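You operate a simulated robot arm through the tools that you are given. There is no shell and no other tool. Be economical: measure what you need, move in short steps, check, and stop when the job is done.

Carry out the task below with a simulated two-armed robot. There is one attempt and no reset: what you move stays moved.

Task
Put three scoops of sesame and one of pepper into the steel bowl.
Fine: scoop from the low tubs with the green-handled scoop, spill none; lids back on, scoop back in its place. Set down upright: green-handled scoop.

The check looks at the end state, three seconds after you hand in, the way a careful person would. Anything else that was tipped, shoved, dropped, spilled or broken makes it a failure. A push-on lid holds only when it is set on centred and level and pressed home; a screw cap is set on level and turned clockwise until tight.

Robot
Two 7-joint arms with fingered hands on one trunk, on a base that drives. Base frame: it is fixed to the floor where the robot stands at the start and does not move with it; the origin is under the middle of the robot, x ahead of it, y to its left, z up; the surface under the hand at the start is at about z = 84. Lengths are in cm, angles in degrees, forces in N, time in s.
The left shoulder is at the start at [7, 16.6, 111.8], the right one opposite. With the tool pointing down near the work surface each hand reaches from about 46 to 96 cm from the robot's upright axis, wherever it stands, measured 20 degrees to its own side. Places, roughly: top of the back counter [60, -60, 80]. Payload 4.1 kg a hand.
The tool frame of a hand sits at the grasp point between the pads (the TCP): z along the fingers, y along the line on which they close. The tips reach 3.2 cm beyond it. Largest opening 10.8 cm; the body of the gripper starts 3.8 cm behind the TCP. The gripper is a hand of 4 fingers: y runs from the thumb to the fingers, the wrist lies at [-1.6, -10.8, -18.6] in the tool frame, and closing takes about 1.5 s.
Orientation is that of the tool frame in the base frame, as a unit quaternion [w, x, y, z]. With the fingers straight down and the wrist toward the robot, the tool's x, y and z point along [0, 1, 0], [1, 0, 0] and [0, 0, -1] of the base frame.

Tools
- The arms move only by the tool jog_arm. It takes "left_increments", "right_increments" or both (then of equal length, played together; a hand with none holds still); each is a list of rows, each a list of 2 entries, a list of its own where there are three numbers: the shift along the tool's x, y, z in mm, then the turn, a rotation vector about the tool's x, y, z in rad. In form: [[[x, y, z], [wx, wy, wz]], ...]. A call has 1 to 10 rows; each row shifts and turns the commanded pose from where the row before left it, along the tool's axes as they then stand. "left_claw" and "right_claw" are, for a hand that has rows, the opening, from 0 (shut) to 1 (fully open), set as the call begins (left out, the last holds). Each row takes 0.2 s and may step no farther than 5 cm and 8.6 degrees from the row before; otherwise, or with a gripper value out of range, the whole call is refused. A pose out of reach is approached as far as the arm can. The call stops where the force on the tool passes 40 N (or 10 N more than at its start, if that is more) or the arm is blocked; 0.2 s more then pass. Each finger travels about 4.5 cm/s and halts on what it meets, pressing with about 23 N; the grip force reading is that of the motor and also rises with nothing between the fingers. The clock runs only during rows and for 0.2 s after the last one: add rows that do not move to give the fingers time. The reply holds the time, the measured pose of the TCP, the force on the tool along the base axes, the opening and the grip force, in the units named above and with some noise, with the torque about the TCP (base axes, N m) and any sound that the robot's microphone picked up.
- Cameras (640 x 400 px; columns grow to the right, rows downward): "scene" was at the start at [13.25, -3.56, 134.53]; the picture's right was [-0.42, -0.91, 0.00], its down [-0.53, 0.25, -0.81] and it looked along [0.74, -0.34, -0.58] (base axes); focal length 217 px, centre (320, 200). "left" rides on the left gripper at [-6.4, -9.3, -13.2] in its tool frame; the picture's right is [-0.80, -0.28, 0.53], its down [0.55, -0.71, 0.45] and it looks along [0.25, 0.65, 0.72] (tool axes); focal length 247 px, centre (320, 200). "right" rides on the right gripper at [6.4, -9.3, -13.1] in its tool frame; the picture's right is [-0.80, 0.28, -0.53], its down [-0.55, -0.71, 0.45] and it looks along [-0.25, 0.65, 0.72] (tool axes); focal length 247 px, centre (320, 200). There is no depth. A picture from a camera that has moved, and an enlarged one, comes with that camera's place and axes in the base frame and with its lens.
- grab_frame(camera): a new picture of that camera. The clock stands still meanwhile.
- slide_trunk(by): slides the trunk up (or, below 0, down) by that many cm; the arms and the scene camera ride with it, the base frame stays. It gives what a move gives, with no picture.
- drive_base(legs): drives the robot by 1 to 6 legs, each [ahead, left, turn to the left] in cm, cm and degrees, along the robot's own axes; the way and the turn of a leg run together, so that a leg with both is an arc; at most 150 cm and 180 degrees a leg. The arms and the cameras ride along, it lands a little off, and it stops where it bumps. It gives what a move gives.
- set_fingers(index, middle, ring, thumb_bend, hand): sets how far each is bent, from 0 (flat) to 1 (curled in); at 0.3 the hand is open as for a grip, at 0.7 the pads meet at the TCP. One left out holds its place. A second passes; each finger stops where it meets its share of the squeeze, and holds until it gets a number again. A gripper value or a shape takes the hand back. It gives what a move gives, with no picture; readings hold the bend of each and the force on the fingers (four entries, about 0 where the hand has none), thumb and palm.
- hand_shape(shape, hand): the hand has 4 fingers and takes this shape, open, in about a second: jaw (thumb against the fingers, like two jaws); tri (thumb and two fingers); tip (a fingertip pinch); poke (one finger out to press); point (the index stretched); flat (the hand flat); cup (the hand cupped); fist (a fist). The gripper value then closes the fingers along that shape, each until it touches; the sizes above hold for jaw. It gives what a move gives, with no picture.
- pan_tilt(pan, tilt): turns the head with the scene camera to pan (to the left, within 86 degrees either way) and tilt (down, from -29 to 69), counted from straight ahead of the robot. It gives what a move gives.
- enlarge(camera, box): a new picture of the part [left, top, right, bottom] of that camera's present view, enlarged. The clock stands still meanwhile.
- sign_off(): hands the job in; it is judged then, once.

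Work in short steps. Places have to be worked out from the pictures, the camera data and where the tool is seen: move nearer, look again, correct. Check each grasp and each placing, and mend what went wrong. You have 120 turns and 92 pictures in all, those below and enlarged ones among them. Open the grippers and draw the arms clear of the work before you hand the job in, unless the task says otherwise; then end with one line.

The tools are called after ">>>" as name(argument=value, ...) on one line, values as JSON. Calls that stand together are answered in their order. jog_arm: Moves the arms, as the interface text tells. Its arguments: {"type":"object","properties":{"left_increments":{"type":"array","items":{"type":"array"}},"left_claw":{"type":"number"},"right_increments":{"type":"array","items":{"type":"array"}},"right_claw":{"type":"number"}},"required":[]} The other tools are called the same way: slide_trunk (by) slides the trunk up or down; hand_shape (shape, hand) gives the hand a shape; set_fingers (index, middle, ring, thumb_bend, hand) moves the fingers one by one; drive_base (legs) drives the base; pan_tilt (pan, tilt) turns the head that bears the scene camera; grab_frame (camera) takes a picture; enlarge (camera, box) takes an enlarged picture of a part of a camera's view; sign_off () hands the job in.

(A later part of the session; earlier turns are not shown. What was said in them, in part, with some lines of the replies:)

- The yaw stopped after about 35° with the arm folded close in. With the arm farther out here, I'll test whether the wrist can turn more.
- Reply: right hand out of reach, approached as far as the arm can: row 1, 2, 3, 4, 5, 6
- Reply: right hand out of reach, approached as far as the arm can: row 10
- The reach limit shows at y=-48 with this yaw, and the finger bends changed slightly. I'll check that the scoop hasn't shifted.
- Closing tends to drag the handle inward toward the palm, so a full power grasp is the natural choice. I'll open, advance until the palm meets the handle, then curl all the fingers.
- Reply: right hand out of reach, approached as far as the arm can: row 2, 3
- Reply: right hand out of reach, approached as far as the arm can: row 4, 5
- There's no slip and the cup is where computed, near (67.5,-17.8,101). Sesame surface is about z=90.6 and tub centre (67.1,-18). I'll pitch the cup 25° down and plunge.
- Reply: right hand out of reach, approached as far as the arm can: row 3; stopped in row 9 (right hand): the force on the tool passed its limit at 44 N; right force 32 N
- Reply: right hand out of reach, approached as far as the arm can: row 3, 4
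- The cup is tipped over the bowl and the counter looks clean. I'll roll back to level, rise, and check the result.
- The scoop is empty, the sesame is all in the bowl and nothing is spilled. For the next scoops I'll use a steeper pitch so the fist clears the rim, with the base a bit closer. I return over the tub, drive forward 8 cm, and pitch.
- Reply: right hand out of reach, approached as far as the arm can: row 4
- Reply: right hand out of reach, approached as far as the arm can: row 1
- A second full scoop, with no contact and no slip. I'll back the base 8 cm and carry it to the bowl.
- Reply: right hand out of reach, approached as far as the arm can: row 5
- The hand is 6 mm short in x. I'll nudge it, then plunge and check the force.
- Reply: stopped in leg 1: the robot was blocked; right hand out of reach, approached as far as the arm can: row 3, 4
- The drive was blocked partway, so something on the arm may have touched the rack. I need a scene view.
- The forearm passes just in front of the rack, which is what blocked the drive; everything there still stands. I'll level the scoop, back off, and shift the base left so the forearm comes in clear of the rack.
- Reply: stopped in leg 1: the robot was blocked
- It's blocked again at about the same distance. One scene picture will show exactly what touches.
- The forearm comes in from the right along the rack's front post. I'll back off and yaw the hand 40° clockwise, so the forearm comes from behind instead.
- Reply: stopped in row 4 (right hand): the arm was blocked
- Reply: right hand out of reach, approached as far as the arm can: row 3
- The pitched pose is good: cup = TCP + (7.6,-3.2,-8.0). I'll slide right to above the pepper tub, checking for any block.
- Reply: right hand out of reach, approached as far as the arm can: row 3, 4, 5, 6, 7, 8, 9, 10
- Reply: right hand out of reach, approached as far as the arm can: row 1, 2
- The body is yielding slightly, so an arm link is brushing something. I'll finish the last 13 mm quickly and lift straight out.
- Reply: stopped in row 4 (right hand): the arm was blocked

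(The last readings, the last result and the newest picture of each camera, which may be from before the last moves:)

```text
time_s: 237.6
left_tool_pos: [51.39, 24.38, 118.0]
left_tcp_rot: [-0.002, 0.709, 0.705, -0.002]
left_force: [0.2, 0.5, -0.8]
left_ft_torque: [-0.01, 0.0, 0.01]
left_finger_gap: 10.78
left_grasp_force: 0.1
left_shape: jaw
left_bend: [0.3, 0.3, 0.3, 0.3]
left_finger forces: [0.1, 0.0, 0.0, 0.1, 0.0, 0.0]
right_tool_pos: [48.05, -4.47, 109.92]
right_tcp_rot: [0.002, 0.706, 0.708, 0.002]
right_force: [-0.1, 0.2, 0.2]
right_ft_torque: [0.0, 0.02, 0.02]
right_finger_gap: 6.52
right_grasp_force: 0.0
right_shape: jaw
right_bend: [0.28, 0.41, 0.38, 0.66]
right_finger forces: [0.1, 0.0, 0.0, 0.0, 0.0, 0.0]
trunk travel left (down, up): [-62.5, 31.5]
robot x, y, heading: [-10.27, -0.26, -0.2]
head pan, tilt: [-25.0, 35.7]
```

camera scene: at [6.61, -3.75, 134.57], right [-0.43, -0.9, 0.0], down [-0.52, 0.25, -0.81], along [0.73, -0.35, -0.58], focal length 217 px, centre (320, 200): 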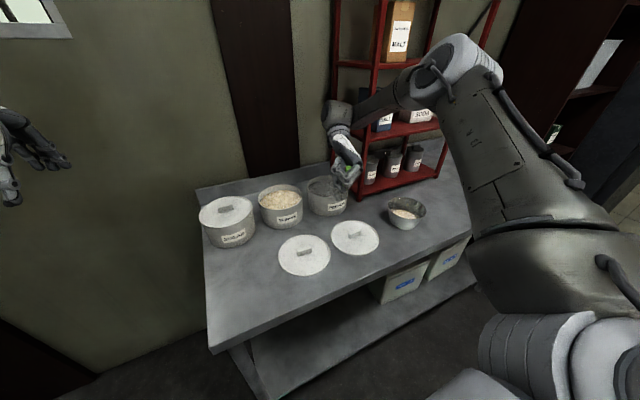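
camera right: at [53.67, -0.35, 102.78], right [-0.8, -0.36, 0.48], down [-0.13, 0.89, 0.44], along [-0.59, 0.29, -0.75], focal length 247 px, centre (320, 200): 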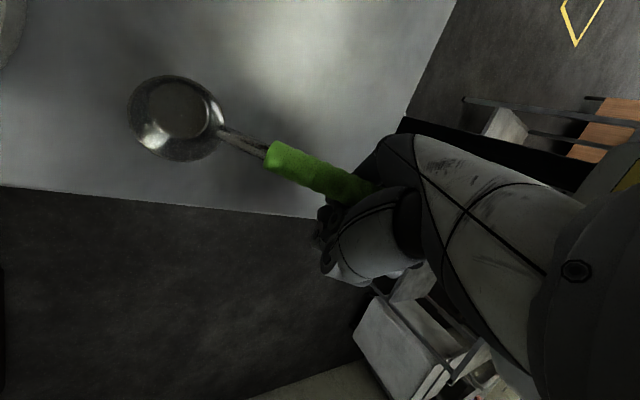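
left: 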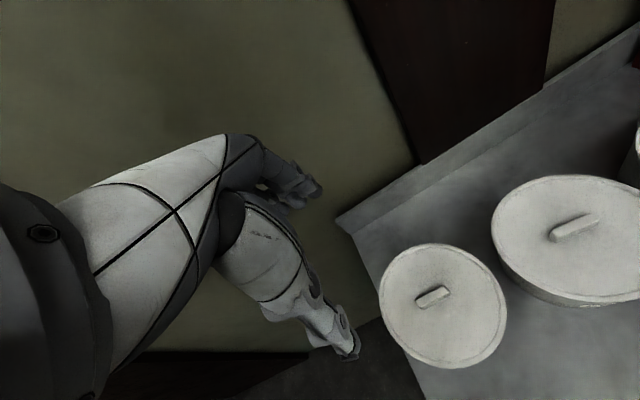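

The hand is back in its normal pose. Now the sesame lid at (48.45,-17.8): I move above, descend, and close at TCP z≈88.2.

>>> jog_arm(right_increments=[[[-44, 1, 0], [0, 0, 0]], [[-44, 1, 0], [0, 0, 0]], [[-45, 2, 0], [0, 0, 0]], [[0, 0, 45], [0, 0, 0]], [[0, 0, 45], [0, 0, 0]], [[0, 0, 45], [0, 0, 0]], [[0, 0, 40], [0, 0, 0]], [[0, 0, 20], [0, 0, 0]], [[0, 0, 0], [0, 0, 0]]])

>>> jog_arm(right_increments=[[[0, 0, 8], [0, 0, 0]], [[0, 0, 6], [0, 0, 0]], [[0, 0, 4], [0, 0, 0]], [[0, 0, 3], [0, 0, 0]], [[0, 0, 0], [0, 0, 0]]])

```text
time_s: 239.6
left_tool_pos: [51.37, 24.29, 118.2]
left_tcp_rot: [-0.001, 0.708, 0.706, -0.002]
left_force: [0.5, 0.9, -0.6]
left_ft_torque: [-0.03, -0.04, 0.03]
left_finger_gap: 10.79
left_grasp_force: 0.1
left_shape: jaw
left_bend: [0.3, 0.3, 0.3, 0.3]
left_finger forces: [0.1, 0.0, 0.1, 0.0, 0.0, 0.0]
right_tool_pos: [48.48, -17.74, 90.46]
right_tcp_rot: [0.0, 0.706, 0.708, 0.0]
right_force: [-0.7, 0.3, 0.6]
right_ft_torque: [-0.01, -0.01, 0.0]
right_finger_gap: 6.54
right_grasp_force: 0.1
right_shape: jaw
right_bend: [0.28, 0.41, 0.38, 0.66]
right_finger forces: [0.0, 0.0, 0.1, 0.1, 0.1, 0.0]
trunk travel left (down, up): [-62.5, 31.5]
robot x, y, heading: [-10.04, -0.79, -0.5]
head pan, tilt: [-25.0, 35.7]
```

```text
time_s: 240.8
left_tool_pos: [51.44, 24.31, 118.13]
left_tcp_rot: [-0.002, 0.709, 0.705, -0.002]
left_force: [0.3, 0.3, 0.0]
left_ft_torque: [0.01, 0.01, 0.01]
left_finger_gap: 10.79
left_grasp_force: 0.0
left_shape: jaw
left_bend: [0.3, 0.3, 0.3, 0.3]
left_finger forces: [0.0, 0.0, 0.1, 0.1, 0.1, 0.1]
right_tool_pos: [48.47, -17.65, 88.34]
right_tcp_rot: [0.001, 0.706, 0.708, 0.001]
right_force: [0.9, 0.5, 1.2]
right_ft_torque: [0.02, 0.0, -0.02]
right_finger_gap: 6.53
right_grasp_force: 0.1
right_shape: jaw
right_bend: [0.28, 0.41, 0.38, 0.66]
right_finger forces: [0.0, 0.1, 0.1, 0.0, 0.0, 0.0]
trunk travel left (down, up): [-62.5, 31.5]
robot x, y, heading: [-9.97, -0.76, -0.3]
head pan, tilt: [-25.0, 35.7]
```

In position just above the lid. I'll close on the knob in two stages and lift slightly.

>>> jog_arm(right_increments=[[[0, 0, 0], [0, 0, 0]], [[0, 0, 0], [0, 0, 0]], [[0, 0, 0], [0, 0, 0]], [[0, 0, 0], [0, 0, 0]]], right_claw=0.45)

>>> jog_arm(right_increments=[[[0, 0, 0], [0, 0, 0]], [[0, 0, 0], [0, 0, 0]], [[0, 0, 0], [0, 0, 0]], [[0, 0, 0], [0, 0, 0]], [[0, 0, 0], [0, 0, 0]], [[0, 0, 0], [0, 0, 0]]], right_claw=0)

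>>> jog_arm(right_increments=[[[0, 0, -5], [0, 0, 0]], [[0, 0, -15], [0, 0, 0]], [[0, 0, -30], [0, 0, 0]], [[0, 0, -45], [0, 0, 0]], [[0, 0, -45], [0, 0, 0]], [[0, 0, 0], [0, 0, 0]]])

```text
time_s: 241.8
left_tool_pos: [51.43, 24.41, 118.12]
left_tcp_rot: [-0.002, 0.709, 0.705, -0.001]
left_force: [-0.6, 0.1, 0.9]
left_ft_torque: [-0.02, 0.0, 0.02]
left_finger_gap: 10.77
left_grasp_force: 0.0
left_shape: jaw
left_bend: [0.3, 0.3, 0.3, 0.3]
left_finger forces: [0.0, 0.0, 0.0, 0.0, 0.0, 0.0]
right_tool_pos: [48.48, -17.77, 88.2]
right_tcp_rot: [0.0, 0.707, 0.708, 0.001]
right_force: [0.4, 0.2, -0.9]
right_ft_torque: [0.0, -0.03, 0.0]
right_finger_gap: 4.92
right_grasp_force: 0.0
right_shape: jaw
right_bend: [0.74, 0.47, 0.44, 0.72]
right_finger forces: [0.1, 0.0, 0.0, 0.0, 0.0, 0.0]
trunk travel left (down, up): [-62.5, 31.5]
robot x, y, heading: [-10.15, -0.87, -0.2]
head pan, tilt: [-25.0, 35.7]
```

```text
time_s: 243.2
left_tool_pos: [51.45, 24.41, 118.03]
left_tcp_rot: [-0.002, 0.709, 0.705, -0.002]
left_force: [0.1, 0.3, 0.4]
left_ft_torque: [0.03, 0.01, -0.01]
left_finger_gap: 10.82
left_grasp_force: 0.1
left_shape: jaw
left_bend: [0.3, 0.3, 0.3, 0.3]
left_finger forces: [0.0, 0.0, 0.1, 0.0, 0.0, 0.0]
right_tool_pos: [48.51, -17.84, 88.23]
right_tcp_rot: [0.0, 0.707, 0.708, 0.0]
right_force: [-0.2, 0.1, 0.3]
right_ft_torque: [0.04, -0.05, 0.01]
right_finger_gap: 0.7
right_grasp_force: 23.4
right_shape: jaw
right_bend: [0.71, 0.67, 0.7, 0.73]
right_finger forces: [11.7, 6.0, 2.4, 0.0, 20.4, 0.1]
trunk travel left (down, up): [-62.5, 31.5]
robot x, y, heading: [-9.9, -0.77, -0.1]
head pan, tilt: [-25.0, 35.7]
```

```text
time_s: 244.6
left_tool_pos: [51.43, 24.31, 118.08]
left_tcp_rot: [-0.002, 0.709, 0.705, -0.001]
left_force: [0.3, -0.2, -0.4]
left_ft_torque: [-0.01, 0.02, -0.01]
left_finger_gap: 10.79
left_grasp_force: 0.0
left_shape: jaw
left_bend: [0.3, 0.3, 0.3, 0.3]
left_finger forces: [0.1, 0.0, 0.0, 0.0, 0.0, 0.0]
right_tool_pos: [48.39, -17.99, 102.26]
right_tcp_rot: [0.002, 0.706, 0.708, 0.0]
right_force: [0.0, -0.1, 0.5]
right_ft_torque: [0.02, 0.01, 0.02]
right_finger_gap: 0.71
right_grasp_force: 23.0
right_shape: jaw
right_bend: [0.71, 0.67, 0.7, 0.73]
right_finger forces: [11.8, 6.2, 2.5, 0.0, 20.6, 0.1]
trunk travel left (down, up): [-62.5, 31.5]
robot x, y, heading: [-9.85, -0.62, -0.5]
head pan, tilt: [-25.0, 35.7]
```

The lid is gripped and lifted. I'll carry it over the sesame tub, lower to about 1.5 cm above seating, and check alignment with one picture.

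>>> jog_arm(right_increments=[[[0, 20, 0], [0, 0, 0]], [[0, 40, 0], [0, 0, 0]], [[0, 45, 0], [0, 0, 0]], [[0, 45, 0], [0, 0, 0]], [[0, 33.5, 0], [0, 0, 0]], [[1, 0, 20], [0, 0, 0]], [[0, 0, 17], [0, 0, 0]], [[0, 0, 0], [0, 0, 0]]])

>>> enlarge(camera="scene", box=[205, 120, 425, 300])

```text
time_s: 246.4
left_tool_pos: [51.44, 24.29, 118.28]
left_tcp_rot: [-0.002, 0.709, 0.705, -0.003]
left_force: [0.4, -0.1, 0.2]
left_ft_torque: [0.02, -0.01, 0.0]
left_finger_gap: 10.76
left_grasp_force: 0.1
left_shape: jaw
left_bend: [0.3, 0.3, 0.3, 0.3]
left_finger forces: [0.0, 0.1, 0.0, 0.0, 0.0, 0.0]
right_tool_pos: [66.51, -17.82, 98.59]
right_tcp_rot: [0.001, 0.705, 0.709, 0.0]
right_force: [-0.1, 1.3, -0.8]
right_ft_torque: [-0.02, 0.03, -0.03]
right_finger_gap: 0.73
right_grasp_force: 23.2
right_shape: jaw
right_bend: [0.71, 0.67, 0.7, 0.73]
right_finger forces: [11.7, 6.1, 2.6, 0.0, 20.6, 0.0]
trunk travel left (down, up): [-62.5, 31.5]
robot x, y, heading: [-9.59, -0.49, -0.3]
head pan, tilt: [-25.0, 35.7]
```

```text
2.22 times, centred on (315, 210) of scene
camera zoom: at [3.29, -4.23, 134.53], right [-0.43, -0.91, 0.0], down [-0.53, 0.25, -0.81], along [0.73, -0.35, -0.58], focal length 482 px, centre (331, 178)
```

zoom: 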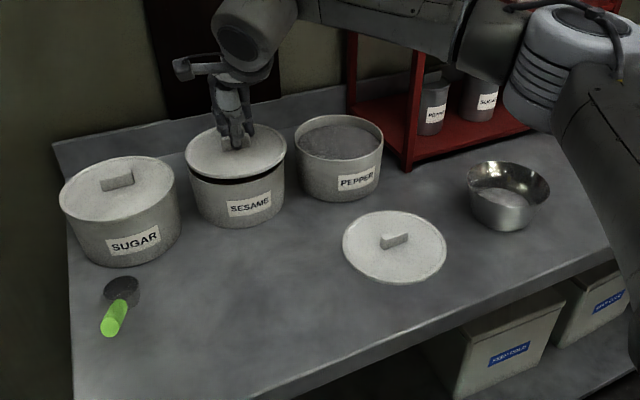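

Everything looks right: the scoop stands upright in its place, the counter is clean and the lid is aligned over the tub. I'll lower and press it home.

>>> jog_arm(right_increments=[[[0, 2, 6], [0, 0, 0]], [[0, 0, 4], [0, 0, 0]], [[0, 0, 3], [0, 0, 0]], [[0, 0, 3], [0, 0, 0]], [[0, 0, 3], [0, 0, 0]], [[0, 0, 3], [0, 0, 0]], [[0, 0, 3], [0, 0, 0]], [[0, 0, 3], [0, 0, 0]]])

```text
time_s: 248.1
left_tool_pos: [51.07, 24.32, 118.32]
left_tcp_rot: [-0.001, 0.71, 0.705, -0.002]
left_force: [0.4, -0.5, -0.8]
left_ft_torque: [0.0, 0.01, 0.01]
left_finger_gap: 10.79
left_grasp_force: 0.0
left_shape: jaw
left_bend: [0.3, 0.3, 0.3, 0.3]
left_finger forces: [0.0, 0.0, 0.0, 0.0, 0.0, 0.0]
right_tool_pos: [67.02, -17.69, 97.03]
right_tcp_rot: [0.004, 0.708, 0.707, 0.007]
right_force: [-4.6, -1.8, 19.3]
right_ft_torque: [0.01, 0.13, -0.01]
right_finger_gap: 0.83
right_grasp_force: 23.2
right_shape: jaw
right_bend: [0.72, 0.67, 0.7, 0.74]
right_finger forces: [13.5, 7.3, 2.8, 0.0, 27.7, 0.1]
trunk travel left (down, up): [-62.5, 31.5]
robot x, y, heading: [-9.96, -0.61, -0.2]
head pan, tilt: [-25.0, 35.7]
heard: snap
stopped in row 8 (right hand): the force on the tool passed its limit at 43 N (the readings are from after the stop); the commanded pose is now the measured one
```

A snap: the sesame lid is seated. I'll release it, rise, and move over the pepper lid.

>>> jog_arm(right_increments=[[[0, 0, -2], [0, 0, 0]], [[0, 0, 0], [0, 0, 0]], [[0, 0, 0], [0, 0, 0]], [[0, 0, 0], [0, 0, 0]], [[0, 0, 0], [0, 0, 0]], [[0, 0, -10], [0, 0, 0]], [[0, 0, -30], [0, 0, 0]], [[0, 0, -40], [0.0156, 0, 0]]], right_claw=0.6)

>>> jog_arm(right_increments=[[[-35, -30, 0], [0, 0, 0]], [[-35, -30, 0], [0, 0, 0]], [[-35, -30, 0], [0, 0, 0]], [[-35, -30, 0], [0, 0, 0]], [[-35, -35, 0], [0, 0, 0]], [[0, -30, 0], [0, 0, 0]], [[0, 0, 0], [0, 0, 0]]])

```text
time_s: 249.9
left_tool_pos: [51.44, 24.34, 118.18]
left_tcp_rot: [-0.003, 0.708, 0.706, -0.003]
left_force: [0.1, 1.0, 0.7]
left_ft_torque: [-0.02, -0.01, -0.01]
left_finger_gap: 10.8
left_grasp_force: 0.0
left_shape: jaw
left_bend: [0.3, 0.3, 0.3, 0.3]
left_finger forces: [0.1, 0.0, 0.0, 0.0, 0.1, 0.1]
right_tool_pos: [66.97, -17.73, 104.56]
right_tcp_rot: [-0.003, 0.707, 0.707, -0.001]
right_force: [0.9, 0.6, 0.1]
right_ft_torque: [-0.01, -0.02, -0.03]
right_finger_gap: 6.45
right_grasp_force: 0.0
right_shape: jaw
right_bend: [0.28, 0.41, 0.38, 0.67]
right_finger forces: [0.1, 0.0, 0.0, 0.1, 0.0, 0.0]
trunk travel left (down, up): [-62.5, 31.5]
robot x, y, heading: [-9.55, -0.96, -0.3]
head pan, tilt: [-25.0, 35.7]
```

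```text
time_s: 251.5
left_tool_pos: [51.44, 24.34, 118.09]
left_tcp_rot: [-0.002, 0.709, 0.705, -0.002]
left_force: [0.1, 0.6, 0.0]
left_ft_torque: [0.03, 0.01, 0.01]
left_finger_gap: 10.77
left_grasp_force: 0.0
left_shape: jaw
left_bend: [0.3, 0.3, 0.3, 0.3]
left_finger forces: [0.0, 0.0, 0.0, 0.1, 0.0, 0.0]
right_tool_pos: [48.58, -35.39, 104.77]
right_tcp_rot: [-0.002, 0.706, 0.708, -0.001]
right_force: [0.2, 0.1, 0.7]
right_ft_torque: [0.01, 0.0, -0.02]
right_finger_gap: 6.45
right_grasp_force: 0.0
right_shape: jaw
right_bend: [0.28, 0.41, 0.38, 0.67]
right_finger forces: [0.1, 0.0, 0.0, 0.0, 0.0, 0.0]
trunk travel left (down, up): [-62.5, 31.5]
robot x, y, heading: [-9.99, -0.41, -0.2]
head pan, tilt: [-25.0, 35.7]
```

Over the pepper lid. I'll descend and grip it the same way, then lift.

>>> jog_arm(right_increments=[[[1.5, -1, 45], [0, 0, 0]], [[0, 0, 45], [0, 0, 0]], [[0, 0, 40], [0, 0, 0]], [[0, 0, 15], [0, 0, 0]], [[0, 0, 8], [0, 0, 0]], [[0, 0, 6], [0, 0, 0]], [[0, 0, 4], [0, 0, 0]], [[0, 0, 0], [0, 0, 0]]])

>>> jog_arm(right_increments=[[[0, 0, 0], [0, 0, 0]], [[0, 0, 0], [0, 0, 0]], [[0, 0, 0], [0, 0, 0]], [[0, 0, 0], [0, 0, 0]]], right_claw=0.45)

>>> jog_arm(right_increments=[[[0, 0, 0], [0, 0, 0]], [[0, 0, 0], [0, 0, 0]], [[0, 0, 0], [0, 0, 0]], [[0, 0, 0], [0, 0, 0]], [[0, 0, 0], [0, 0, 0]], [[0, 0, 0], [0, 0, 0]]], right_claw=0)

>>> jog_arm(right_increments=[[[0, 0, -5], [0, 0, 0]], [[0, 0, -15], [0, 0, 0]], [[0, 0, -30], [0, 0, 0]], [[0, 0, -45], [0, 0, 0]], [[0, 0, -45], [0, 0, 0]], [[0, 0, 0], [0, 0, 0]]])

```text
time_s: 253.3
left_tool_pos: [51.42, 24.37, 118.09]
left_tcp_rot: [-0.002, 0.709, 0.705, -0.002]
left_force: [-0.3, -0.2, -0.5]
left_ft_torque: [-0.01, -0.03, 0.0]
left_finger_gap: 10.79
left_grasp_force: 0.0
left_shape: jaw
left_bend: [0.3, 0.3, 0.3, 0.3]
left_finger forces: [0.1, 0.0, 0.0, 0.1, 0.0, 0.0]
right_tool_pos: [48.35, -35.1, 88.49]
right_tcp_rot: [-0.002, 0.706, 0.708, 0.0]
right_force: [0.5, -0.6, -0.5]
right_ft_torque: [0.0, 0.02, 0.01]
right_finger_gap: 6.46
right_grasp_force: 0.1
right_shape: jaw
right_bend: [0.28, 0.41, 0.38, 0.67]
right_finger forces: [0.1, 0.0, 0.1, 0.0, 0.0, 0.0]
trunk travel left (down, up): [-62.5, 31.5]
robot x, y, heading: [-10.18, -0.54, -0.1]
head pan, tilt: [-25.0, 35.7]
```

```text
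time_s: 254.3
left_tool_pos: [51.38, 24.3, 118.16]
left_tcp_rot: [-0.002, 0.709, 0.705, -0.002]
left_force: [0.2, -0.4, 0.6]
left_ft_torque: [0.03, -0.01, -0.02]
left_finger_gap: 10.77
left_grasp_force: 0.1
left_shape: jaw
left_bend: [0.3, 0.3, 0.3, 0.3]
left_finger forces: [0.1, 0.1, 0.0, 0.1, 0.0, 0.1]
right_tool_pos: [48.34, -35.04, 88.48]
right_tcp_rot: [-0.004, 0.706, 0.708, 0.0]
right_force: [-0.3, 0.8, -0.1]
right_ft_torque: [0.0, 0.01, 0.01]
right_finger_gap: 4.94
right_grasp_force: 0.1
right_shape: jaw
right_bend: [0.74, 0.47, 0.44, 0.72]
right_finger forces: [0.0, 0.0, 0.0, 0.1, 0.1, 0.1]
trunk travel left (down, up): [-62.5, 31.5]
robot x, y, heading: [-10.19, -0.46, -0.4]
head pan, tilt: [-25.0, 35.7]
```

```text
time_s: 255.7
left_tool_pos: [51.51, 24.25, 118.19]
left_tcp_rot: [-0.003, 0.709, 0.705, -0.002]
left_force: [0.3, 0.8, 0.4]
left_ft_torque: [0.0, 0.03, 0.02]
left_finger_gap: 10.79
left_grasp_force: 0.2
left_shape: jaw
left_bend: [0.3, 0.3, 0.3, 0.3]
left_finger forces: [0.0, 0.0, 0.0, 0.0, 0.1, 0.0]
right_tool_pos: [48.45, -34.9, 88.38]
right_tcp_rot: [-0.004, 0.706, 0.708, -0.001]
right_force: [0.5, -0.9, -0.7]
right_ft_torque: [0.02, -0.02, -0.04]
right_finger_gap: 0.68
right_grasp_force: 22.5
right_shape: jaw
right_bend: [0.71, 0.67, 0.7, 0.73]
right_finger forces: [12.2, 6.6, 1.9, 0.0, 20.3, 0.0]
trunk travel left (down, up): [-62.5, 31.5]
robot x, y, heading: [-10.16, -0.38, -0.0]
head pan, tilt: [-25.0, 35.7]
```

```text
time_s: 257.1
left_tool_pos: [51.59, 24.29, 117.98]
left_tcp_rot: [-0.002, 0.709, 0.705, -0.002]
left_force: [-0.7, -0.4, -0.4]
left_ft_torque: [-0.02, 0.02, -0.01]
left_finger_gap: 10.78
left_grasp_force: 0.1
left_shape: jaw
left_bend: [0.3, 0.3, 0.3, 0.3]
left_finger forces: [0.0, 0.0, 0.0, 0.0, 0.0, 0.0]
right_tool_pos: [48.68, -35.21, 102.45]
right_tcp_rot: [-0.003, 0.706, 0.708, -0.001]
right_force: [-0.2, 0.0, 0.2]
right_ft_torque: [0.01, 0.01, 0.03]
right_finger_gap: 0.69
right_grasp_force: 24.0
right_shape: jaw
right_bend: [0.71, 0.67, 0.7, 0.73]
right_finger forces: [12.2, 6.9, 1.6, 0.0, 20.5, 0.0]
trunk travel left (down, up): [-62.5, 31.5]
robot x, y, heading: [-9.81, -0.92, -0.0]
head pan, tilt: [-25.0, 35.7]
```

Gripped. I'll carry it over the pepper tub at seat pose (66.3,-35.4) and press it home.

>>> jog_arm(right_increments=[[[0, 20, 0], [0, 0, 0]], [[0, 40, 0], [0, 0, 0]], [[-2, 45, 0], [0, 0, 0]], [[0, 45, 0], [0, 0, 0]], [[0, 27.5, 0], [0, 0, 0]], [[0, 0, 18], [0, 0, 0]], [[0, 0, 15], [0, 0, 0]], [[0, 0, 0], [0, 0, 0]]])

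```text
time_s: 258.9
left_tool_pos: [51.44, 24.3, 118.07]
left_tcp_rot: [-0.001, 0.709, 0.705, -0.002]
left_force: [-0.7, 1.1, 0.8]
left_ft_torque: [0.01, 0.01, -0.01]
left_finger_gap: 10.78
left_grasp_force: 0.0
left_shape: jaw
left_bend: [0.3, 0.3, 0.3, 0.3]
left_finger forces: [0.0, 0.0, 0.1, 0.0, 0.0, 0.1]
right_tool_pos: [66.1, -35.27, 99.21]
right_tcp_rot: [-0.002, 0.707, 0.708, -0.001]
right_force: [-0.2, -0.5, -1.1]
right_ft_torque: [0.02, 0.03, 0.0]
right_finger_gap: 0.64
right_grasp_force: 23.0
right_shape: jaw
right_bend: [0.71, 0.67, 0.7, 0.73]
right_finger forces: [12.1, 7.0, 1.4, 0.0, 20.3, 0.0]
trunk travel left (down, up): [-62.5, 31.5]
robot x, y, heading: [-9.77, -0.96, 0.1]
head pan, tilt: [-25.0, 35.7]
```

Adjusting 2 mm in x and 1 mm in y, then pressing down.

>>> jog_arm(right_increments=[[[-1, 2, 8], [0, 0, 0]], [[0, 0, 6], [0, 0, 0]], [[0, 0, 3], [0, 0, 0]], [[0, 0, 3], [0, 0, 0]], [[0, 0, 3], [0, 0, 0]], [[0, 0, 3], [0, 0, 0]], [[0, 0, 3], [0, 0, 0]], [[0, 0, 3], [0, 0, 0]], [[0, 0, 3], [0, 0, 0]]])

```text
time_s: 260.7
left_tool_pos: [51.15, 24.25, 118.2]
left_tcp_rot: [-0.001, 0.709, 0.705, -0.001]
left_force: [0.3, 0.5, -0.9]
left_ft_torque: [0.04, 0.04, 0.0]
left_finger_gap: 10.77
left_grasp_force: 0.1
left_shape: jaw
left_bend: [0.3, 0.3, 0.3, 0.3]
left_finger forces: [0.0, 0.1, 0.0, 0.1, 0.1, 0.1]
right_tool_pos: [66.43, -35.34, 96.99]
right_tcp_rot: [0.001, 0.707, 0.707, 0.007]
right_force: [-6.0, -0.3, 19.1]
right_ft_torque: [0.06, 0.14, -0.04]
right_finger_gap: 0.84
right_grasp_force: 22.2
right_shape: jaw
right_bend: [0.71, 0.66, 0.7, 0.74]
right_finger forces: [13.8, 7.8, 1.9, 0.1, 27.8, 0.1]
trunk travel left (down, up): [-62.5, 31.5]
robot x, y, heading: [-10.0, -0.5, 0.0]
head pan, tilt: [-25.0, 35.7]
stopped in row 8 (right hand): the force on the tool passed its limit at 42 N (the readings are from after the stop); the commanded pose is now the measured one
```

There was no snap this time, though the height matches seating. I'll press once more.

>>> jog_arm(right_increments=[[[0, 0, 2], [0, 0, 0]], [[0, 0, 2], [0, 0, 0]], [[0, 0, 2], [0, 0, 0]], [[0, 0, 2], [0, 0, 0]]])

>>> enlarge(camera="scene", box=[205, 130, 425, 300])

```text
time_s: 261.4
left_tool_pos: [51.24, 24.26, 118.14]
left_tcp_rot: [-0.002, 0.71, 0.705, -0.002]
left_force: [0.8, -0.9, 0.5]
left_ft_torque: [0.03, 0.03, 0.0]
left_finger_gap: 10.78
left_grasp_force: 0.0
left_shape: jaw
left_bend: [0.3, 0.3, 0.3, 0.3]
left_finger forces: [0.0, 0.0, 0.0, 0.0, 0.0, 0.1]
right_tool_pos: [66.46, -35.36, 97.01]
right_tcp_rot: [0.003, 0.707, 0.707, 0.012]
right_force: [-4.8, 0.9, 22.6]
right_ft_torque: [0.07, 0.14, -0.05]
right_finger_gap: 0.84
right_grasp_force: 22.6
right_shape: jaw
right_bend: [0.71, 0.66, 0.7, 0.74]
right_finger forces: [13.9, 8.1, 1.8, 0.0, 27.9, 0.1]
trunk travel left (down, up): [-62.5, 31.5]
robot x, y, heading: [-10.12, -0.57, -0.2]
head pan, tilt: [-25.0, 35.7]
stopped in row 3 (right hand): the force on the tool passed its limit at 42 N (the readings are from after the stop); the commanded pose is now the measured one
```

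```text
2.35 times, centred on (315, 215) of scene
camera zoom: at [3.02, -4.2, 134.54], right [-0.43, -0.9, 0.0], down [-0.53, 0.25, -0.81], along [0.74, -0.35, -0.58], focal length 510 px, centre (332, 165)
```

zoom: 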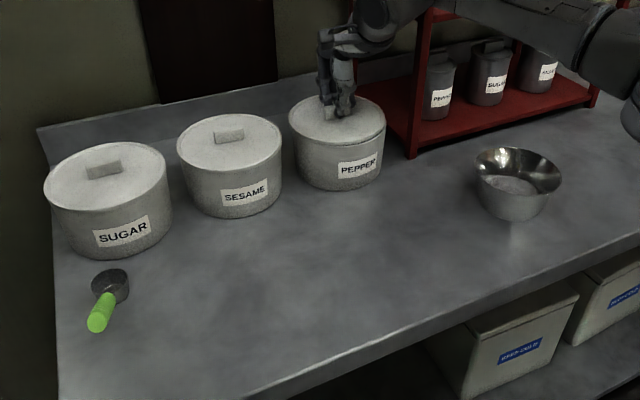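

The picture shows the sesame lid seated, but the pepper lid looks slightly raised on its right side. I'll lift a few mm, level the hand, shift 2 mm left, and press again.

>>> jog_arm(right_increments=[[[0, 0, -5], [0.021, -0.0127, 0]], [[2, -1, 0], [0, 0, 0]], [[0, 0, 0], [0, 0, 0]], [[0, 0, 3], [0, 0, 0]], [[0, 0, 3], [0, 0, 0]], [[0, 0, 3], [0, 0, 0]], [[0, 0, 3], [0, 0, 0]], [[0, 0, 3], [0, 0, 0]]])

```text
time_s: 262.8
left_tool_pos: [51.35, 24.23, 118.2]
left_tcp_rot: [0.0, 0.709, 0.705, -0.001]
left_force: [0.3, -0.6, 0.2]
left_ft_torque: [-0.01, -0.02, 0.01]
left_finger_gap: 10.78
left_grasp_force: 0.0
left_shape: jaw
left_bend: [0.3, 0.3, 0.3, 0.3]
left_finger forces: [0.0, 0.0, 0.1, 0.0, 0.1, 0.1]
right_tool_pos: [66.63, -35.24, 96.97]
right_tcp_rot: [0.002, 0.708, 0.706, 0.002]
right_force: [-5.1, -0.3, 18.8]
right_ft_torque: [0.03, 0.12, -0.01]
right_finger_gap: 0.84
right_grasp_force: 22.9
right_shape: jaw
right_bend: [0.71, 0.66, 0.7, 0.74]
right_finger forces: [13.9, 7.9, 2.2, 0.0, 27.2, 0.0]
trunk travel left (down, up): [-62.5, 31.5]
robot x, y, heading: [-9.79, -0.58, -0.3]
head pan, tilt: [-25.0, 35.7]
stopped in row 6 (right hand): the force on the tool passed its limit at 42 N (the readings are from after the stop); the commanded pose is now the measured one
```

Still no snap, though position and height look nominal. I'll rock the lid gently while pressing, right side down first.

>>> jog_arm(right_increments=[[[0, 0, -1.5], [0, 0, 0]], [[0, 0, 0], [0, 0.06, 0]], [[0, 0, 2], [0, 0, 0]], [[0, 0, 1.5], [0, 0, 0]], [[0, 0, 1.5], [0, 0, 0]], [[0, 0, 1.5], [0, 0, 0]]])

```text
time_s: 264.1
left_tool_pos: [51.22, 24.26, 118.13]
left_tcp_rot: [0.0, 0.71, 0.704, -0.001]
left_force: [0.6, -0.3, -0.1]
left_ft_torque: [0.03, 0.02, 0.02]
left_finger_gap: 10.8
left_grasp_force: 0.1
left_shape: jaw
left_bend: [0.3, 0.3, 0.3, 0.3]
left_finger forces: [0.1, 0.0, 0.0, 0.0, 0.1, 0.1]
right_tool_pos: [66.79, -35.3, 96.92]
right_tcp_rot: [-0.017, 0.708, 0.706, 0.025]
right_force: [-7.3, -1.6, 22.1]
right_ft_torque: [-0.01, 0.19, -0.01]
right_finger_gap: 0.83
right_grasp_force: 22.9
right_shape: jaw
right_bend: [0.71, 0.66, 0.7, 0.74]
right_finger forces: [13.0, 8.1, 1.7, 0.0, 28.3, 0.1]
trunk travel left (down, up): [-62.5, 31.5]
robot x, y, heading: [-9.73, -1.03, -0.3]
head pan, tilt: [-25.0, 35.7]
stopped in row 6 (right hand): the force on the tool passed its limit at 42 N (the readings are from after the stop); the commanded pose is now the measured one
```

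I'll test whether it's actually seated, with a gentle 3 mm upward pull and a look at the force.

>>> jog_arm(right_increments=[[[0, 0, -1.5], [0, -0.06, 0]], [[0, 0, -1.5], [0, 0, 0]], [[0, 0, 0], [0, 0, 0]]])

>>> jog_arm(right_increments=[[[0, 0, -1], [0, 0, 0]], [[0, 0, 0], [0, 0, 0]]])

```text
time_s: 264.9
left_tool_pos: [51.33, 24.5, 118.33]
left_tcp_rot: [0.0, 0.71, 0.705, -0.001]
left_force: [0.5, 0.0, 0.0]
left_ft_torque: [0.01, -0.01, -0.02]
left_finger_gap: 10.78
left_grasp_force: 0.1
left_shape: jaw
left_bend: [0.3, 0.3, 0.3, 0.3]
left_finger forces: [0.0, 0.0, 0.1, 0.0, 0.0, 0.1]
right_tool_pos: [66.7, -35.32, 97.0]
right_tcp_rot: [0.003, 0.708, 0.706, 0.001]
right_force: [-2.4, 2.8, 14.7]
right_ft_torque: [0.17, 0.02, -0.04]
right_finger_gap: 0.84
right_grasp_force: 22.8
right_shape: jaw
right_bend: [0.71, 0.66, 0.7, 0.74]
right_finger forces: [15.4, 8.1, 1.6, 0.0, 25.0, 0.0]
trunk travel left (down, up): [-62.5, 31.5]
robot x, y, heading: [-9.83, -0.9, 0.1]
head pan, tilt: [-25.0, 35.7]
```

```text
time_s: 265.5
left_tool_pos: [51.36, 24.34, 118.24]
left_tcp_rot: [-0.001, 0.71, 0.704, -0.002]
left_force: [0.6, 0.2, 0.1]
left_ft_torque: [-0.01, -0.03, 0.0]
left_finger_gap: 10.79
left_grasp_force: 0.1
left_shape: jaw
left_bend: [0.3, 0.3, 0.3, 0.3]
left_finger forces: [0.0, 0.0, 0.0, 0.0, 0.0, 0.0]
right_tool_pos: [66.76, -35.34, 97.06]
right_tcp_rot: [0.003, 0.709, 0.705, 0.001]
right_force: [-3.0, 3.0, 9.9]
right_ft_torque: [0.12, 0.0, -0.02]
right_finger_gap: 0.84
right_grasp_force: 22.6
right_shape: jaw
right_bend: [0.71, 0.66, 0.7, 0.74]
right_finger forces: [14.4, 7.7, 1.6, 0.0, 24.6, 0.0]
trunk travel left (down, up): [-62.5, 31.5]
robot x, y, heading: [-9.9, -0.42, -0.1]
head pan, tilt: [-25.0, 35.7]
```

The force is still compressive. I'll lift 3 mm more, in small steps.

>>> jog_arm(right_increments=[[[0, 0, -1.5], [0, 0, 0]], [[0, 0, -1], [0, 0, 0]], [[0, 0, 0], [0, 0, 0]]])

>>> jog_arm(right_increments=[[[0, 0, -1], [0, 0, 0]], [[0, 0, 0], [0, 0, 0]]])

```text
time_s: 266.3
left_tool_pos: [51.45, 24.13, 118.09]
left_tcp_rot: [-0.002, 0.71, 0.704, -0.002]
left_force: [0.4, -0.2, -0.4]
left_ft_torque: [-0.03, -0.05, 0.0]
left_finger_gap: 10.79
left_grasp_force: 0.1
left_shape: jaw
left_bend: [0.3, 0.3, 0.3, 0.3]
left_finger forces: [0.1, 0.0, 0.0, 0.1, 0.0, 0.0]
right_tool_pos: [66.86, -35.5, 97.08]
right_tcp_rot: [0.001, 0.708, 0.706, 0.001]
right_force: [-0.1, -0.1, 0.5]
right_ft_torque: [0.04, -0.03, 0.01]
right_finger_gap: 0.77
right_grasp_force: 23.5
right_shape: jaw
right_bend: [0.71, 0.66, 0.7, 0.74]
right_finger forces: [13.5, 7.8, 1.6, 0.0, 21.6, 0.1]
trunk travel left (down, up): [-62.5, 31.5]
robot x, y, heading: [-9.67, -0.54, -0.2]
head pan, tilt: [-25.0, 35.7]
```

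```text
time_s: 266.9
left_tool_pos: [51.57, 24.14, 118.12]
left_tcp_rot: [-0.002, 0.71, 0.705, -0.002]
left_force: [-1.0, -0.5, 0.6]
left_ft_torque: [0.01, -0.01, -0.01]
left_finger_gap: 10.79
left_grasp_force: 0.1
left_shape: jaw
left_bend: [0.3, 0.3, 0.3, 0.3]
left_finger forces: [0.1, 0.0, 0.0, 0.0, 0.1, 0.1]
right_tool_pos: [66.87, -35.4, 97.25]
right_tcp_rot: [0.002, 0.708, 0.706, 0.001]
right_force: [0.3, 0.8, 0.7]
right_ft_torque: [-0.01, -0.03, 0.03]
right_finger_gap: 0.82
right_grasp_force: 23.0
right_shape: jaw
right_bend: [0.71, 0.66, 0.7, 0.74]
right_finger forces: [13.5, 7.8, 1.4, 0.1, 21.2, 0.0]
trunk travel left (down, up): [-62.5, 31.5]
robot x, y, heading: [-9.74, -0.86, -0.3]
head pan, tilt: [-25.0, 35.7]
```

The lid is free, so it isn't seated, and repeated pressing has walked it about 5 mm in +x. I'll lift 8 mm, return to the original alignment (66.25,-35.5), and press again.

>>> jog_arm(right_increments=[[[0, 0, -8], [0.004, -0.002, 0]], [[-1, -6, 0], [0, 0, 0]], [[0, 0, 0], [0, 0, 0]], [[0, 0, 4], [0, 0, 0]], [[0, 0, 4], [0, 0, 0]], [[0, 0, 4], [0, 0, 0]], [[0, 0, 4], [0, 0, 0]], [[0, 0, 4], [0, 0, 0]], [[0, 0, 4], [0, 0, 0]]])

```text
time_s: 268.8
left_tool_pos: [51.17, 24.3, 118.31]
left_tcp_rot: [-0.001, 0.71, 0.704, -0.002]
left_force: [0.7, -0.9, 0.0]
left_ft_torque: [0.0, 0.02, 0.02]
left_finger_gap: 10.78
left_grasp_force: 0.0
left_shape: jaw
left_bend: [0.3, 0.3, 0.3, 0.3]
left_finger forces: [0.0, 0.1, 0.1, 0.0, 0.0, 0.1]
right_tool_pos: [66.27, -35.36, 96.94]
right_tcp_rot: [0.005, 0.708, 0.706, 0.006]
right_force: [-7.7, -0.7, 20.8]
right_ft_torque: [0.05, 0.2, 0.0]
right_finger_gap: 0.87
right_grasp_force: 22.9
right_shape: jaw
right_bend: [0.71, 0.66, 0.7, 0.74]
right_finger forces: [13.2, 7.8, 1.9, 0.0, 28.4, 0.1]
trunk travel left (down, up): [-62.5, 31.5]
robot x, y, heading: [-9.57, -0.94, -0.2]
head pan, tilt: [-25.0, 35.7]
stopped in row 9 (right hand): the force on the tool passed its limit at 43 N (the readings are from after the stop); the commanded pose is now the measured one
```

Still no snap. I'll let the lid float: set it down at nominal, release it, then press on the knob top with closed fingers so it can centre itself.

>>> jog_arm(right_increments=[[[0, 0, -6], [0.0155, 0, 0]], [[-1, -1.5, 0], [0, 0, 0]], [[0, 0, 2], [0, 0, 0]], [[0, 0, 0], [0, 0, 0]]])

>>> jog_arm(right_increments=[[[0, 0, 0], [0, 0, 0]], [[0, 0, 0], [0, 0, 0]], [[0, 0, 0], [0, 0, 0]], [[0, 0, 0], [0, 0, 0]], [[0, 0, -10], [0, 0, 0]], [[0, 0, -30], [0, 0, 0]]], right_claw=0.6)

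>>> jog_arm(right_increments=[[[-3, 2, 0], [0, 0, 0]], [[0, 0, 0], [0, 0, 0]], [[0, 0, 0], [0, 0, 0]], [[0, 0, 0], [0, 0, 0]], [[0, 0, 0], [0, 0, 0]], [[0, 0, 0], [0, 0, 0]], [[0, 0, 0], [0, 0, 0]]], right_claw=0)

>>> jog_arm(right_increments=[[[0, 0, 15], [0, 0, 0]], [[0, 0, 5], [0, 0, 0]], [[0, 0, 4], [0, 0, 0]], [[0, 0, 4], [0, 0, 0]], [[0, 0, 4], [0, 0, 0]], [[0, 0, 4], [0, 0, 0]], [[0, 0, 4], [0, 0, 0]], [[0, 0, 4], [0, 0, 0]], [[0, 0, 4], [0, 0, 0]]])

```text
time_s: 269.8
left_tool_pos: [51.29, 24.29, 118.25]
left_tcp_rot: [-0.001, 0.71, 0.705, -0.002]
left_force: [-0.1, -0.3, 0.1]
left_ft_torque: [-0.01, 0.02, 0.0]
left_finger_gap: 10.76
left_grasp_force: 0.1
left_shape: jaw
left_bend: [0.3, 0.3, 0.3, 0.3]
left_finger forces: [0.0, 0.0, 0.0, 0.0, 0.1, 0.0]
right_tool_pos: [66.38, -35.5, 97.01]
right_tcp_rot: [0.0, 0.708, 0.706, 0.0]
right_force: [1.2, 1.9, 12.5]
right_ft_torque: [0.1, -0.13, -0.03]
right_finger_gap: 0.82
right_grasp_force: 22.7
right_shape: jaw
right_bend: [0.71, 0.66, 0.7, 0.74]
right_finger forces: [15.3, 9.2, 1.5, 0.1, 22.8, 0.1]
trunk travel left (down, up): [-62.5, 31.5]
robot x, y, heading: [-9.85, -0.83, -0.2]
head pan, tilt: [-25.0, 35.7]
```

```text
time_s: 271.2
left_tool_pos: [51.26, 24.3, 118.14]
left_tcp_rot: [-0.001, 0.709, 0.705, -0.003]
left_force: [-0.1, 0.6, -1.4]
left_ft_torque: [-0.01, 0.0, -0.01]
left_finger_gap: 10.78
left_grasp_force: 0.0
left_shape: jaw
left_bend: [0.3, 0.3, 0.3, 0.3]
left_finger forces: [0.1, 0.0, 0.0, 0.1, 0.0, 0.0]
right_tool_pos: [66.27, -35.72, 100.65]
right_tcp_rot: [-0.001, 0.708, 0.706, -0.003]
right_force: [-0.2, -0.4, -0.9]
right_ft_torque: [-0.03, -0.01, 0.0]
right_finger_gap: 6.43
right_grasp_force: 0.0
right_shape: jaw
right_bend: [0.28, 0.41, 0.38, 0.67]
right_finger forces: [0.1, 0.0, 0.1, 0.0, 0.0, 0.0]
trunk travel left (down, up): [-62.5, 31.5]
robot x, y, heading: [-10.04, -0.7, -0.4]
head pan, tilt: [-25.0, 35.7]
```

```text
time_s: 272.8
left_tool_pos: [51.55, 24.19, 118.17]
left_tcp_rot: [-0.001, 0.709, 0.705, -0.002]
left_force: [-0.2, 0.1, -0.1]
left_ft_torque: [0.0, 0.01, 0.0]
left_finger_gap: 10.77
left_grasp_force: 0.2
left_shape: jaw
left_bend: [0.3, 0.3, 0.3, 0.3]
left_finger forces: [0.1, 0.1, 0.0, 0.0, 0.0, 0.1]
right_tool_pos: [66.45, -35.96, 100.66]
right_tcp_rot: [-0.001, 0.708, 0.706, -0.003]
right_force: [-0.1, 0.4, 0.8]
right_ft_torque: [0.03, 0.01, -0.01]
right_finger_gap: 0.0
right_grasp_force: 22.7
right_shape: jaw
right_bend: [0.7, 0.7, 0.7, 0.49]
right_finger forces: [0.1, 0.1, 0.1, 0.1, 0.1, 0.0]
trunk travel left (down, up): [-62.5, 31.5]
robot x, y, heading: [-9.89, -1.03, -0.0]
head pan, tilt: [-25.0, 35.7]
```

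```text
time_s: 274.0
left_tool_pos: [51.41, 24.22, 118.29]
left_tcp_rot: [0.0, 0.71, 0.704, -0.002]
left_force: [-0.2, 0.9, 0.3]
left_ft_torque: [0.01, 0.01, -0.01]
left_finger_gap: 10.77
left_grasp_force: 0.1
left_shape: jaw
left_bend: [0.3, 0.3, 0.3, 0.3]
left_finger forces: [0.0, 0.1, 0.1, 0.0, 0.0, 0.1]
right_tool_pos: [66.62, -36.04, 98.6]
right_tcp_rot: [0.003, 0.709, 0.705, 0.007]
right_force: [-4.7, -0.4, 17.0]
right_ft_torque: [0.23, 0.09, 0.06]
right_finger_gap: 0.0
right_grasp_force: 23.0
right_shape: jaw
right_bend: [0.7, 0.7, 0.7, 0.49]
right_finger forces: [0.0, 0.0, 0.0, 0.0, 0.1, 0.1]
trunk travel left (down, up): [-62.5, 31.5]
robot x, y, heading: [-9.79, -0.59, -0.2]
head pan, tilt: [-25.0, 35.7]
stopped in row 6 (right hand): the force on the tool passed its limit at 43 N (the readings are from after the stop); the commanded pose is now the measured one
```

No snap yet. The earlier picture suggested the right side is high, so I'll press there directly on the lid with closed fingers.

>>> jog_arm(right_increments=[[[0, 0, -15], [0.015, -0.006, 0]], [[-40, 0, 0], [0, 0, 0]], [[0, 0, 12], [0, 0, 0]], [[0, 0, 5], [0, 0, 0]], [[0, 0, 5], [0, 0, 0]], [[0, 0, 4], [0, 0, 0]], [[0, 0, 4], [0, 0, 0]], [[0, 0, 4], [0, 0, 0]], [[0, 0, 4], [0, 0, 0]], [[0, 0, 4], [0, 0, 0]]])

```text
time_s: 276.2
left_tool_pos: [51.34, 24.16, 118.23]
left_tcp_rot: [-0.001, 0.71, 0.704, -0.002]
left_force: [0.5, -0.7, -1.2]
left_ft_torque: [0.03, 0.04, -0.03]
left_finger_gap: 10.74
left_grasp_force: 0.0
left_shape: jaw
left_bend: [0.3, 0.3, 0.3, 0.3]
left_finger forces: [0.1, 0.0, 0.0, 0.0, 0.0, 0.1]
right_tool_pos: [66.71, -40.01, 96.73]
right_tcp_rot: [0.003, 0.71, 0.704, 0.005]
right_force: [-6.3, 2.2, 19.2]
right_ft_torque: [0.21, 0.05, 0.1]
right_finger_gap: 0.01
right_grasp_force: 22.5
right_shape: jaw
right_bend: [0.7, 0.7, 0.7, 0.48]
right_finger forces: [0.1, 0.1, 0.0, 0.0, 0.0, 0.0]
trunk travel left (down, up): [-62.5, 31.5]
robot x, y, heading: [-9.89, -0.88, -0.2]
head pan, tilt: [-25.0, 35.7]
stopped in row 10 (right hand): the force on the tool passed its limit at 43 N (the readings are from after the stop); the commanded pose is now the measured one
```

The right side contacts at TCP z=96.7. I'll press the left side for comparison; it may also snap in.

>>> jog_arm(right_increments=[[[0, 0, -32], [0.01, 0, 0]], [[38, 0, 0], [0, 0, 0]], [[34, 0, 0], [0, 0, 0]], [[0, 0, 25], [0, 0, 0]], [[0, 0, 5], [0, 0, 0]], [[0, 0, 4], [0, 0, 0]], [[0, 0, 4], [0, 0, 0]], [[0, 0, 4], [0, 0, 0]], [[0, 0, 4], [0, 0, 0]], [[0, 0, 4], [0, 0, 0]]])

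```text
time_s: 277.2
left_tool_pos: [51.46, 24.02, 118.24]
left_tcp_rot: [-0.002, 0.71, 0.704, -0.003]
left_force: [-0.4, -0.9, 0.1]
left_ft_torque: [0.03, 0.02, 0.01]
left_finger_gap: 10.78
left_grasp_force: 0.0
left_shape: jaw
left_bend: [0.3, 0.3, 0.3, 0.3]
left_finger forces: [0.0, 0.0, 0.0, 0.1, 0.0, 0.1]
right_tool_pos: [66.76, -33.09, 98.6]
right_tcp_rot: [0.002, 0.711, 0.703, 0.009]
right_force: [-7.8, -0.2, 19.4]
right_ft_torque: [-0.01, 0.32, -0.02]
right_finger_gap: 0.0
right_grasp_force: 23.5
right_shape: jaw
right_bend: [0.7, 0.7, 0.7, 0.49]
right_finger forces: [0.1, 0.2, 0.1, 0.0, 0.0, 0.0]
trunk travel left (down, up): [-62.5, 31.5]
robot x, y, heading: [-9.48, -0.92, -0.4]
head pan, tilt: [-25.0, 35.7]
stopped in row 5 (right hand): the force on the tool passed its limit at 46 N (the readings are from after the stop); the commanded pose is now the measured one
```

That contact was the knob itself. Comparing the lid and tub outlines in the last picture, and the press torques, the lid sat about 3 mm too far left and forward. I'll regrip it at its present place.

>>> jog_arm(right_increments=[[[0, 0, -30], [0.015, -0.008, 0]], [[-24, -4, 0], [0, 0, 0]], [[0, 0, 0], [0, 0, 0]], [[0, 0, 0], [0, 0, 0]], [[0, 0, 0], [0, 0, 0]], [[0, 0, 0], [0, 0, 0]]], right_claw=0.6)

>>> jog_arm(right_increments=[[[0, 0, 25], [0, 0, 0]], [[0, 0, 8], [0, 0, 0]], [[0, 0, 5], [0, 0, 0]], [[0, 0, 4], [0, 0, 0]], [[0, 0, 0], [0, 0, 0]]])

>>> jog_arm(right_increments=[[[0, 0, 0], [0, 0, 0]], [[0, 0, 0], [0, 0, 0]], [[0, 0, 0], [0, 0, 0]], [[0, 0, 0], [0, 0, 0]]], right_claw=0.45)

>>> jog_arm(right_increments=[[[0, 0, 0], [0, 0, 0]], [[0, 0, 0], [0, 0, 0]], [[0, 0, 0], [0, 0, 0]], [[0, 0, 0], [0, 0, 0]], [[0, 0, 0], [0, 0, 0]], [[0, 0, 0], [0, 0, 0]]], right_claw=0)

```text
time_s: 278.6
left_tool_pos: [51.47, 24.16, 118.08]
left_tcp_rot: [-0.002, 0.71, 0.704, -0.003]
left_force: [0.5, -0.5, 1.1]
left_ft_torque: [0.02, 0.0, -0.03]
left_finger_gap: 10.75
left_grasp_force: 0.0
left_shape: jaw
left_bend: [0.3, 0.3, 0.3, 0.3]
left_finger forces: [0.0, 0.0, 0.1, 0.0, 0.0, 0.1]
right_tool_pos: [66.57, -35.57, 101.06]
right_tcp_rot: [-0.001, 0.711, 0.703, -0.003]
right_force: [-0.5, -0.1, 0.4]
right_ft_torque: [0.02, -0.05, -0.01]
right_finger_gap: 6.45
right_grasp_force: 0.1
right_shape: jaw
right_bend: [0.28, 0.41, 0.38, 0.66]
right_finger forces: [0.0, 0.0, 0.1, 0.0, 0.0, 0.0]
trunk travel left (down, up): [-62.5, 31.5]
robot x, y, heading: [-9.74, -0.5, -0.2]
head pan, tilt: [-25.0, 35.7]
```

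```text
time_s: 279.8
left_tool_pos: [51.51, 24.08, 118.1]
left_tcp_rot: [-0.001, 0.71, 0.704, -0.003]
left_force: [0.2, 0.0, 0.8]
left_ft_torque: [0.0, 0.06, -0.01]
left_finger_gap: 10.8
left_grasp_force: 0.1
left_shape: jaw
left_bend: [0.3, 0.3, 0.3, 0.3]
left_finger forces: [0.0, 0.1, 0.0, 0.1, 0.1, 0.0]
right_tool_pos: [66.43, -35.63, 97.09]
right_tcp_rot: [0.0, 0.711, 0.703, -0.004]
right_force: [0.0, 0.6, -0.2]
right_ft_torque: [0.03, 0.02, -0.02]
right_finger_gap: 6.45
right_grasp_force: 0.0
right_shape: jaw
right_bend: [0.28, 0.41, 0.38, 0.66]
right_finger forces: [0.0, 0.0, 0.0, 0.1, 0.0, 0.0]
trunk travel left (down, up): [-62.5, 31.5]
robot x, y, heading: [-9.92, -0.93, -0.4]
head pan, tilt: [-25.0, 35.7]
```

```text
time_s: 280.8
left_tool_pos: [51.63, 24.02, 118.11]
left_tcp_rot: [-0.002, 0.71, 0.704, -0.002]
left_force: [-0.4, -0.3, 1.1]
left_ft_torque: [0.0, -0.03, 0.0]
left_finger_gap: 10.78
left_grasp_force: 0.1
left_shape: jaw
left_bend: [0.3, 0.3, 0.3, 0.3]
left_finger forces: [0.0, 0.0, 0.0, 0.1, 0.0, 0.0]
right_tool_pos: [66.47, -35.59, 96.97]
right_tcp_rot: [0.0, 0.711, 0.703, -0.003]
right_force: [0.0, -0.7, -0.8]
right_ft_torque: [0.0, -0.04, 0.01]
right_finger_gap: 4.91
right_grasp_force: 0.0
right_shape: jaw
right_bend: [0.74, 0.47, 0.44, 0.72]
right_finger forces: [0.1, 0.1, 0.1, 0.1, 0.0, 0.0]
trunk travel left (down, up): [-62.5, 31.5]
robot x, y, heading: [-9.8, -0.96, -0.4]
head pan, tilt: [-25.0, 35.7]
```

```text
time_s: 282.2
left_tool_pos: [51.51, 24.07, 118.02]
left_tcp_rot: [-0.001, 0.711, 0.704, -0.003]
left_force: [0.0, -0.1, -0.1]
left_ft_torque: [0.01, -0.01, 0.0]
left_finger_gap: 10.79
left_grasp_force: 0.1
left_shape: jaw
left_bend: [0.3, 0.3, 0.3, 0.3]
left_finger forces: [0.0, 0.0, 0.1, 0.0, 0.1, 0.0]
right_tool_pos: [66.49, -35.65, 96.99]
right_tcp_rot: [0.0, 0.711, 0.703, -0.003]
right_force: [-0.3, 0.1, 0.1]
right_ft_torque: [-0.05, -0.02, 0.01]
right_finger_gap: 0.73
right_grasp_force: 22.9
right_shape: jaw
right_bend: [0.71, 0.66, 0.7, 0.73]
right_finger forces: [12.2, 6.9, 0.0, 0.0, 19.4, 0.0]
trunk travel left (down, up): [-62.5, 31.5]
robot x, y, heading: [-9.93, -0.41, -0.5]
head pan, tilt: [-25.0, 35.7]
```

The lid surface seems no higher than originally seated, so I'll do a decisive pull test: lift 10 mm from this zero-force grip and watch for force or a snap.

>>> jog_arm(right_increments=[[[0, 0, -3], [0, 0, 0]], [[0, 0, -3], [0, 0, 0]], [[0, 0, -4], [0, 0, 0]], [[0, 0, 0], [0, 0, 0]]])

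```text
time_s: 283.2
left_tool_pos: [51.6, 24.04, 118.12]
left_tcp_rot: [-0.002, 0.71, 0.704, -0.002]
left_force: [0.1, -1.0, -1.1]
left_ft_torque: [-0.01, 0.01, 0.0]
left_finger_gap: 10.78
left_grasp_force: 0.0
left_shape: jaw
left_bend: [0.3, 0.3, 0.3, 0.3]
left_finger forces: [0.1, 0.2, 0.0, 0.1, 0.1, 0.0]
right_tool_pos: [66.33, -35.58, 98.0]
right_tcp_rot: [-0.001, 0.711, 0.703, -0.003]
right_force: [-1.4, 0.0, -0.6]
right_ft_torque: [0.03, 0.01, 0.01]
right_finger_gap: 0.73
right_grasp_force: 23.4
right_shape: jaw
right_bend: [0.71, 0.66, 0.7, 0.73]
right_finger forces: [12.4, 7.2, 0.0, 0.2, 19.6, 0.1]
trunk travel left (down, up): [-62.5, 31.5]
robot x, y, heading: [-9.82, -0.71, -0.2]
head pan, tilt: [-25.0, 35.7]
```

It's free, so not seated. I'll shift 2 mm right and 2.5 mm back, then press.

>>> jog_arm(right_increments=[[[-2, -2.5, 0], [0, 0, 0]], [[0, 0, 0], [0, 0, 0]], [[0, 0, 4], [0, 0, 0]], [[0, 0, 3], [0, 0, 0]], [[0, 0, 3], [0, 0, 0]], [[0, 0, 3], [0, 0, 0]], [[0, 0, 3], [0, 0, 0]], [[0, 0, 3], [0, 0, 0]], [[0, 0, 3], [0, 0, 0]]])

```text
time_s: 285.2
left_tool_pos: [51.34, 24.08, 118.23]
left_tcp_rot: [-0.001, 0.711, 0.703, -0.001]
left_force: [0.0, -1.7, -0.8]
left_ft_torque: [0.0, 0.01, 0.0]
left_finger_gap: 10.76
left_grasp_force: 0.1
left_shape: jaw
left_bend: [0.3, 0.3, 0.3, 0.3]
left_finger forces: [0.0, 0.1, 0.0, 0.0, 0.0, 0.0]
right_tool_pos: [66.17, -35.56, 96.93]
right_tcp_rot: [0.003, 0.711, 0.704, 0.005]
right_force: [-9.2, 2.4, 18.2]
right_ft_torque: [0.15, 0.43, -0.01]
right_finger_gap: 0.8
right_grasp_force: 23.0
right_shape: jaw
right_bend: [0.71, 0.67, 0.7, 0.74]
right_finger forces: [11.8, 6.7, 0.1, 0.1, 40.1, 0.0]
trunk travel left (down, up): [-62.5, 31.5]
robot x, y, heading: [-10.11, -0.66, -0.3]
head pan, tilt: [-25.0, 35.7]
heard: snap
stopped in row 9 (right hand): the force on the tool passed its limit at 43 N (the readings are from after the stop); the commanded pose is now the measured one
```

A snap: the pepper lid is home. I'll release it, rise, and draw the arm clear.

>>> jog_arm(right_increments=[[[0, 0, -1], [0, 0, 0]], [[0, 0, 0], [0, 0, 0]], [[0, 0, 0], [0, 0, 0]], [[0, 0, 0], [0, 0, 0]], [[0, 0, 0], [0, 0, 0]], [[0, 0, -10], [0, 0, 0]], [[0, 0, -40], [0, 0, 0]], [[0, 0, -45], [0, 0, 0]], [[0, 0, -45], [0, 0, 0]]], right_claw=0.6)

>>> jog_arm(right_increments=[[[0, -40, -20], [0, 0, 0]], [[0, -45, 0], [0, 0, 0]], [[0, -45, 0], [0, 0, 0]], [[0, -45, 0], [0, 0, 0]], [[0, -30, 0], [0, 0, 0]]], right_claw=1)

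>>> drive_base(legs=[[-12, 0, 0]])

```text
time_s: 287.2
left_tool_pos: [51.54, 24.15, 118.06]
left_tcp_rot: [-0.002, 0.71, 0.704, -0.003]
left_force: [0.0, 0.1, -0.1]
left_ft_torque: [-0.01, 0.0, 0.02]
left_finger_gap: 10.77
left_grasp_force: 0.0
left_shape: jaw
left_bend: [0.3, 0.3, 0.3, 0.3]
left_finger forces: [0.0, 0.0, 0.0, 0.1, 0.0, 0.1]
right_tool_pos: [65.96, -35.57, 110.42]
right_tcp_rot: [0.002, 0.711, 0.703, 0.002]
right_force: [0.6, -0.2, 0.6]
right_ft_torque: [-0.03, 0.01, 0.0]
right_finger_gap: 6.46
right_grasp_force: 0.1
right_shape: jaw
right_bend: [0.28, 0.41, 0.38, 0.67]
right_finger forces: [0.0, 0.1, 0.1, 0.0, 0.0, 0.0]
trunk travel left (down, up): [-62.5, 31.5]
robot x, y, heading: [-10.06, -0.53, -0.6]
head pan, tilt: [-25.0, 35.7]
```

```text
time_s: 288.4
left_tool_pos: [51.48, 24.03, 118.16]
left_tcp_rot: [-0.001, 0.71, 0.704, -0.001]
left_force: [-0.5, 0.1, 0.7]
left_ft_torque: [-0.02, -0.02, 0.0]
left_finger_gap: 10.8
left_grasp_force: 0.1
left_shape: jaw
left_bend: [0.3, 0.3, 0.3, 0.3]
left_finger forces: [0.0, 0.0, 0.1, 0.0, 0.0, 0.0]
right_tool_pos: [45.6, -35.44, 112.64]
right_tcp_rot: [0.002, 0.711, 0.703, 0.003]
right_force: [-0.4, -0.4, 0.5]
right_ft_torque: [0.01, -0.01, -0.01]
right_finger_gap: 10.77
right_grasp_force: 0.0
right_shape: jaw
right_bend: [0.3, 0.3, 0.3, 0.3]
right_finger forces: [0.0, 0.0, 0.1, 0.1, 0.0, 0.0]
trunk travel left (down, up): [-62.5, 31.5]
robot x, y, heading: [-10.25, -1.03, -0.3]
head pan, tilt: [-25.0, 35.7]
```

```text
time_s: 289.6
left_tool_pos: [39.7, 24.16, 117.95]
left_tcp_rot: [-0.002, 0.71, 0.704, -0.003]
left_force: [-0.5, -0.4, 0.4]
left_ft_torque: [-0.03, -0.03, 0.02]
left_finger_gap: 10.79
left_grasp_force: 0.1
left_shape: jaw
left_bend: [0.3, 0.3, 0.3, 0.3]
left_finger forces: [0.0, 0.0, 0.1, 0.0, 0.0, 0.1]
right_tool_pos: [34.04, -35.44, 112.57]
right_tcp_rot: [0.002, 0.711, 0.703, 0.002]
right_force: [0.3, 0.7, -0.3]
right_ft_torque: [-0.03, 0.03, 0.01]
right_finger_gap: 10.76
right_grasp_force: 0.0
right_shape: jaw
right_bend: [0.3, 0.3, 0.3, 0.3]
right_finger forces: [0.0, 0.0, 0.1, 0.0, 0.0, 0.1]
trunk travel left (down, up): [-62.5, 31.5]
robot x, y, heading: [-21.84, -0.97, -0.1]
head pan, tilt: [-25.0, 35.7]
5 turns are left
```

Both lids snapped home, the scoop is upright in its place, and both hands are open and clear. Handing in.

>>> sign_off()

```text
The job is handed in.
```

I put three scoops of sesame and one of pepper into the steel bowl. Both lids are back on, each with an audible snap, and the green-handled scoop stands upright in its place. The last picture showed a clean counter, but it came before the pepper lid's final seating, so that lid rests on the snap alone. The arm bumped the rack a few times and the fist pressed once on the sesame tub's rim; nothing looked moved or tipped.
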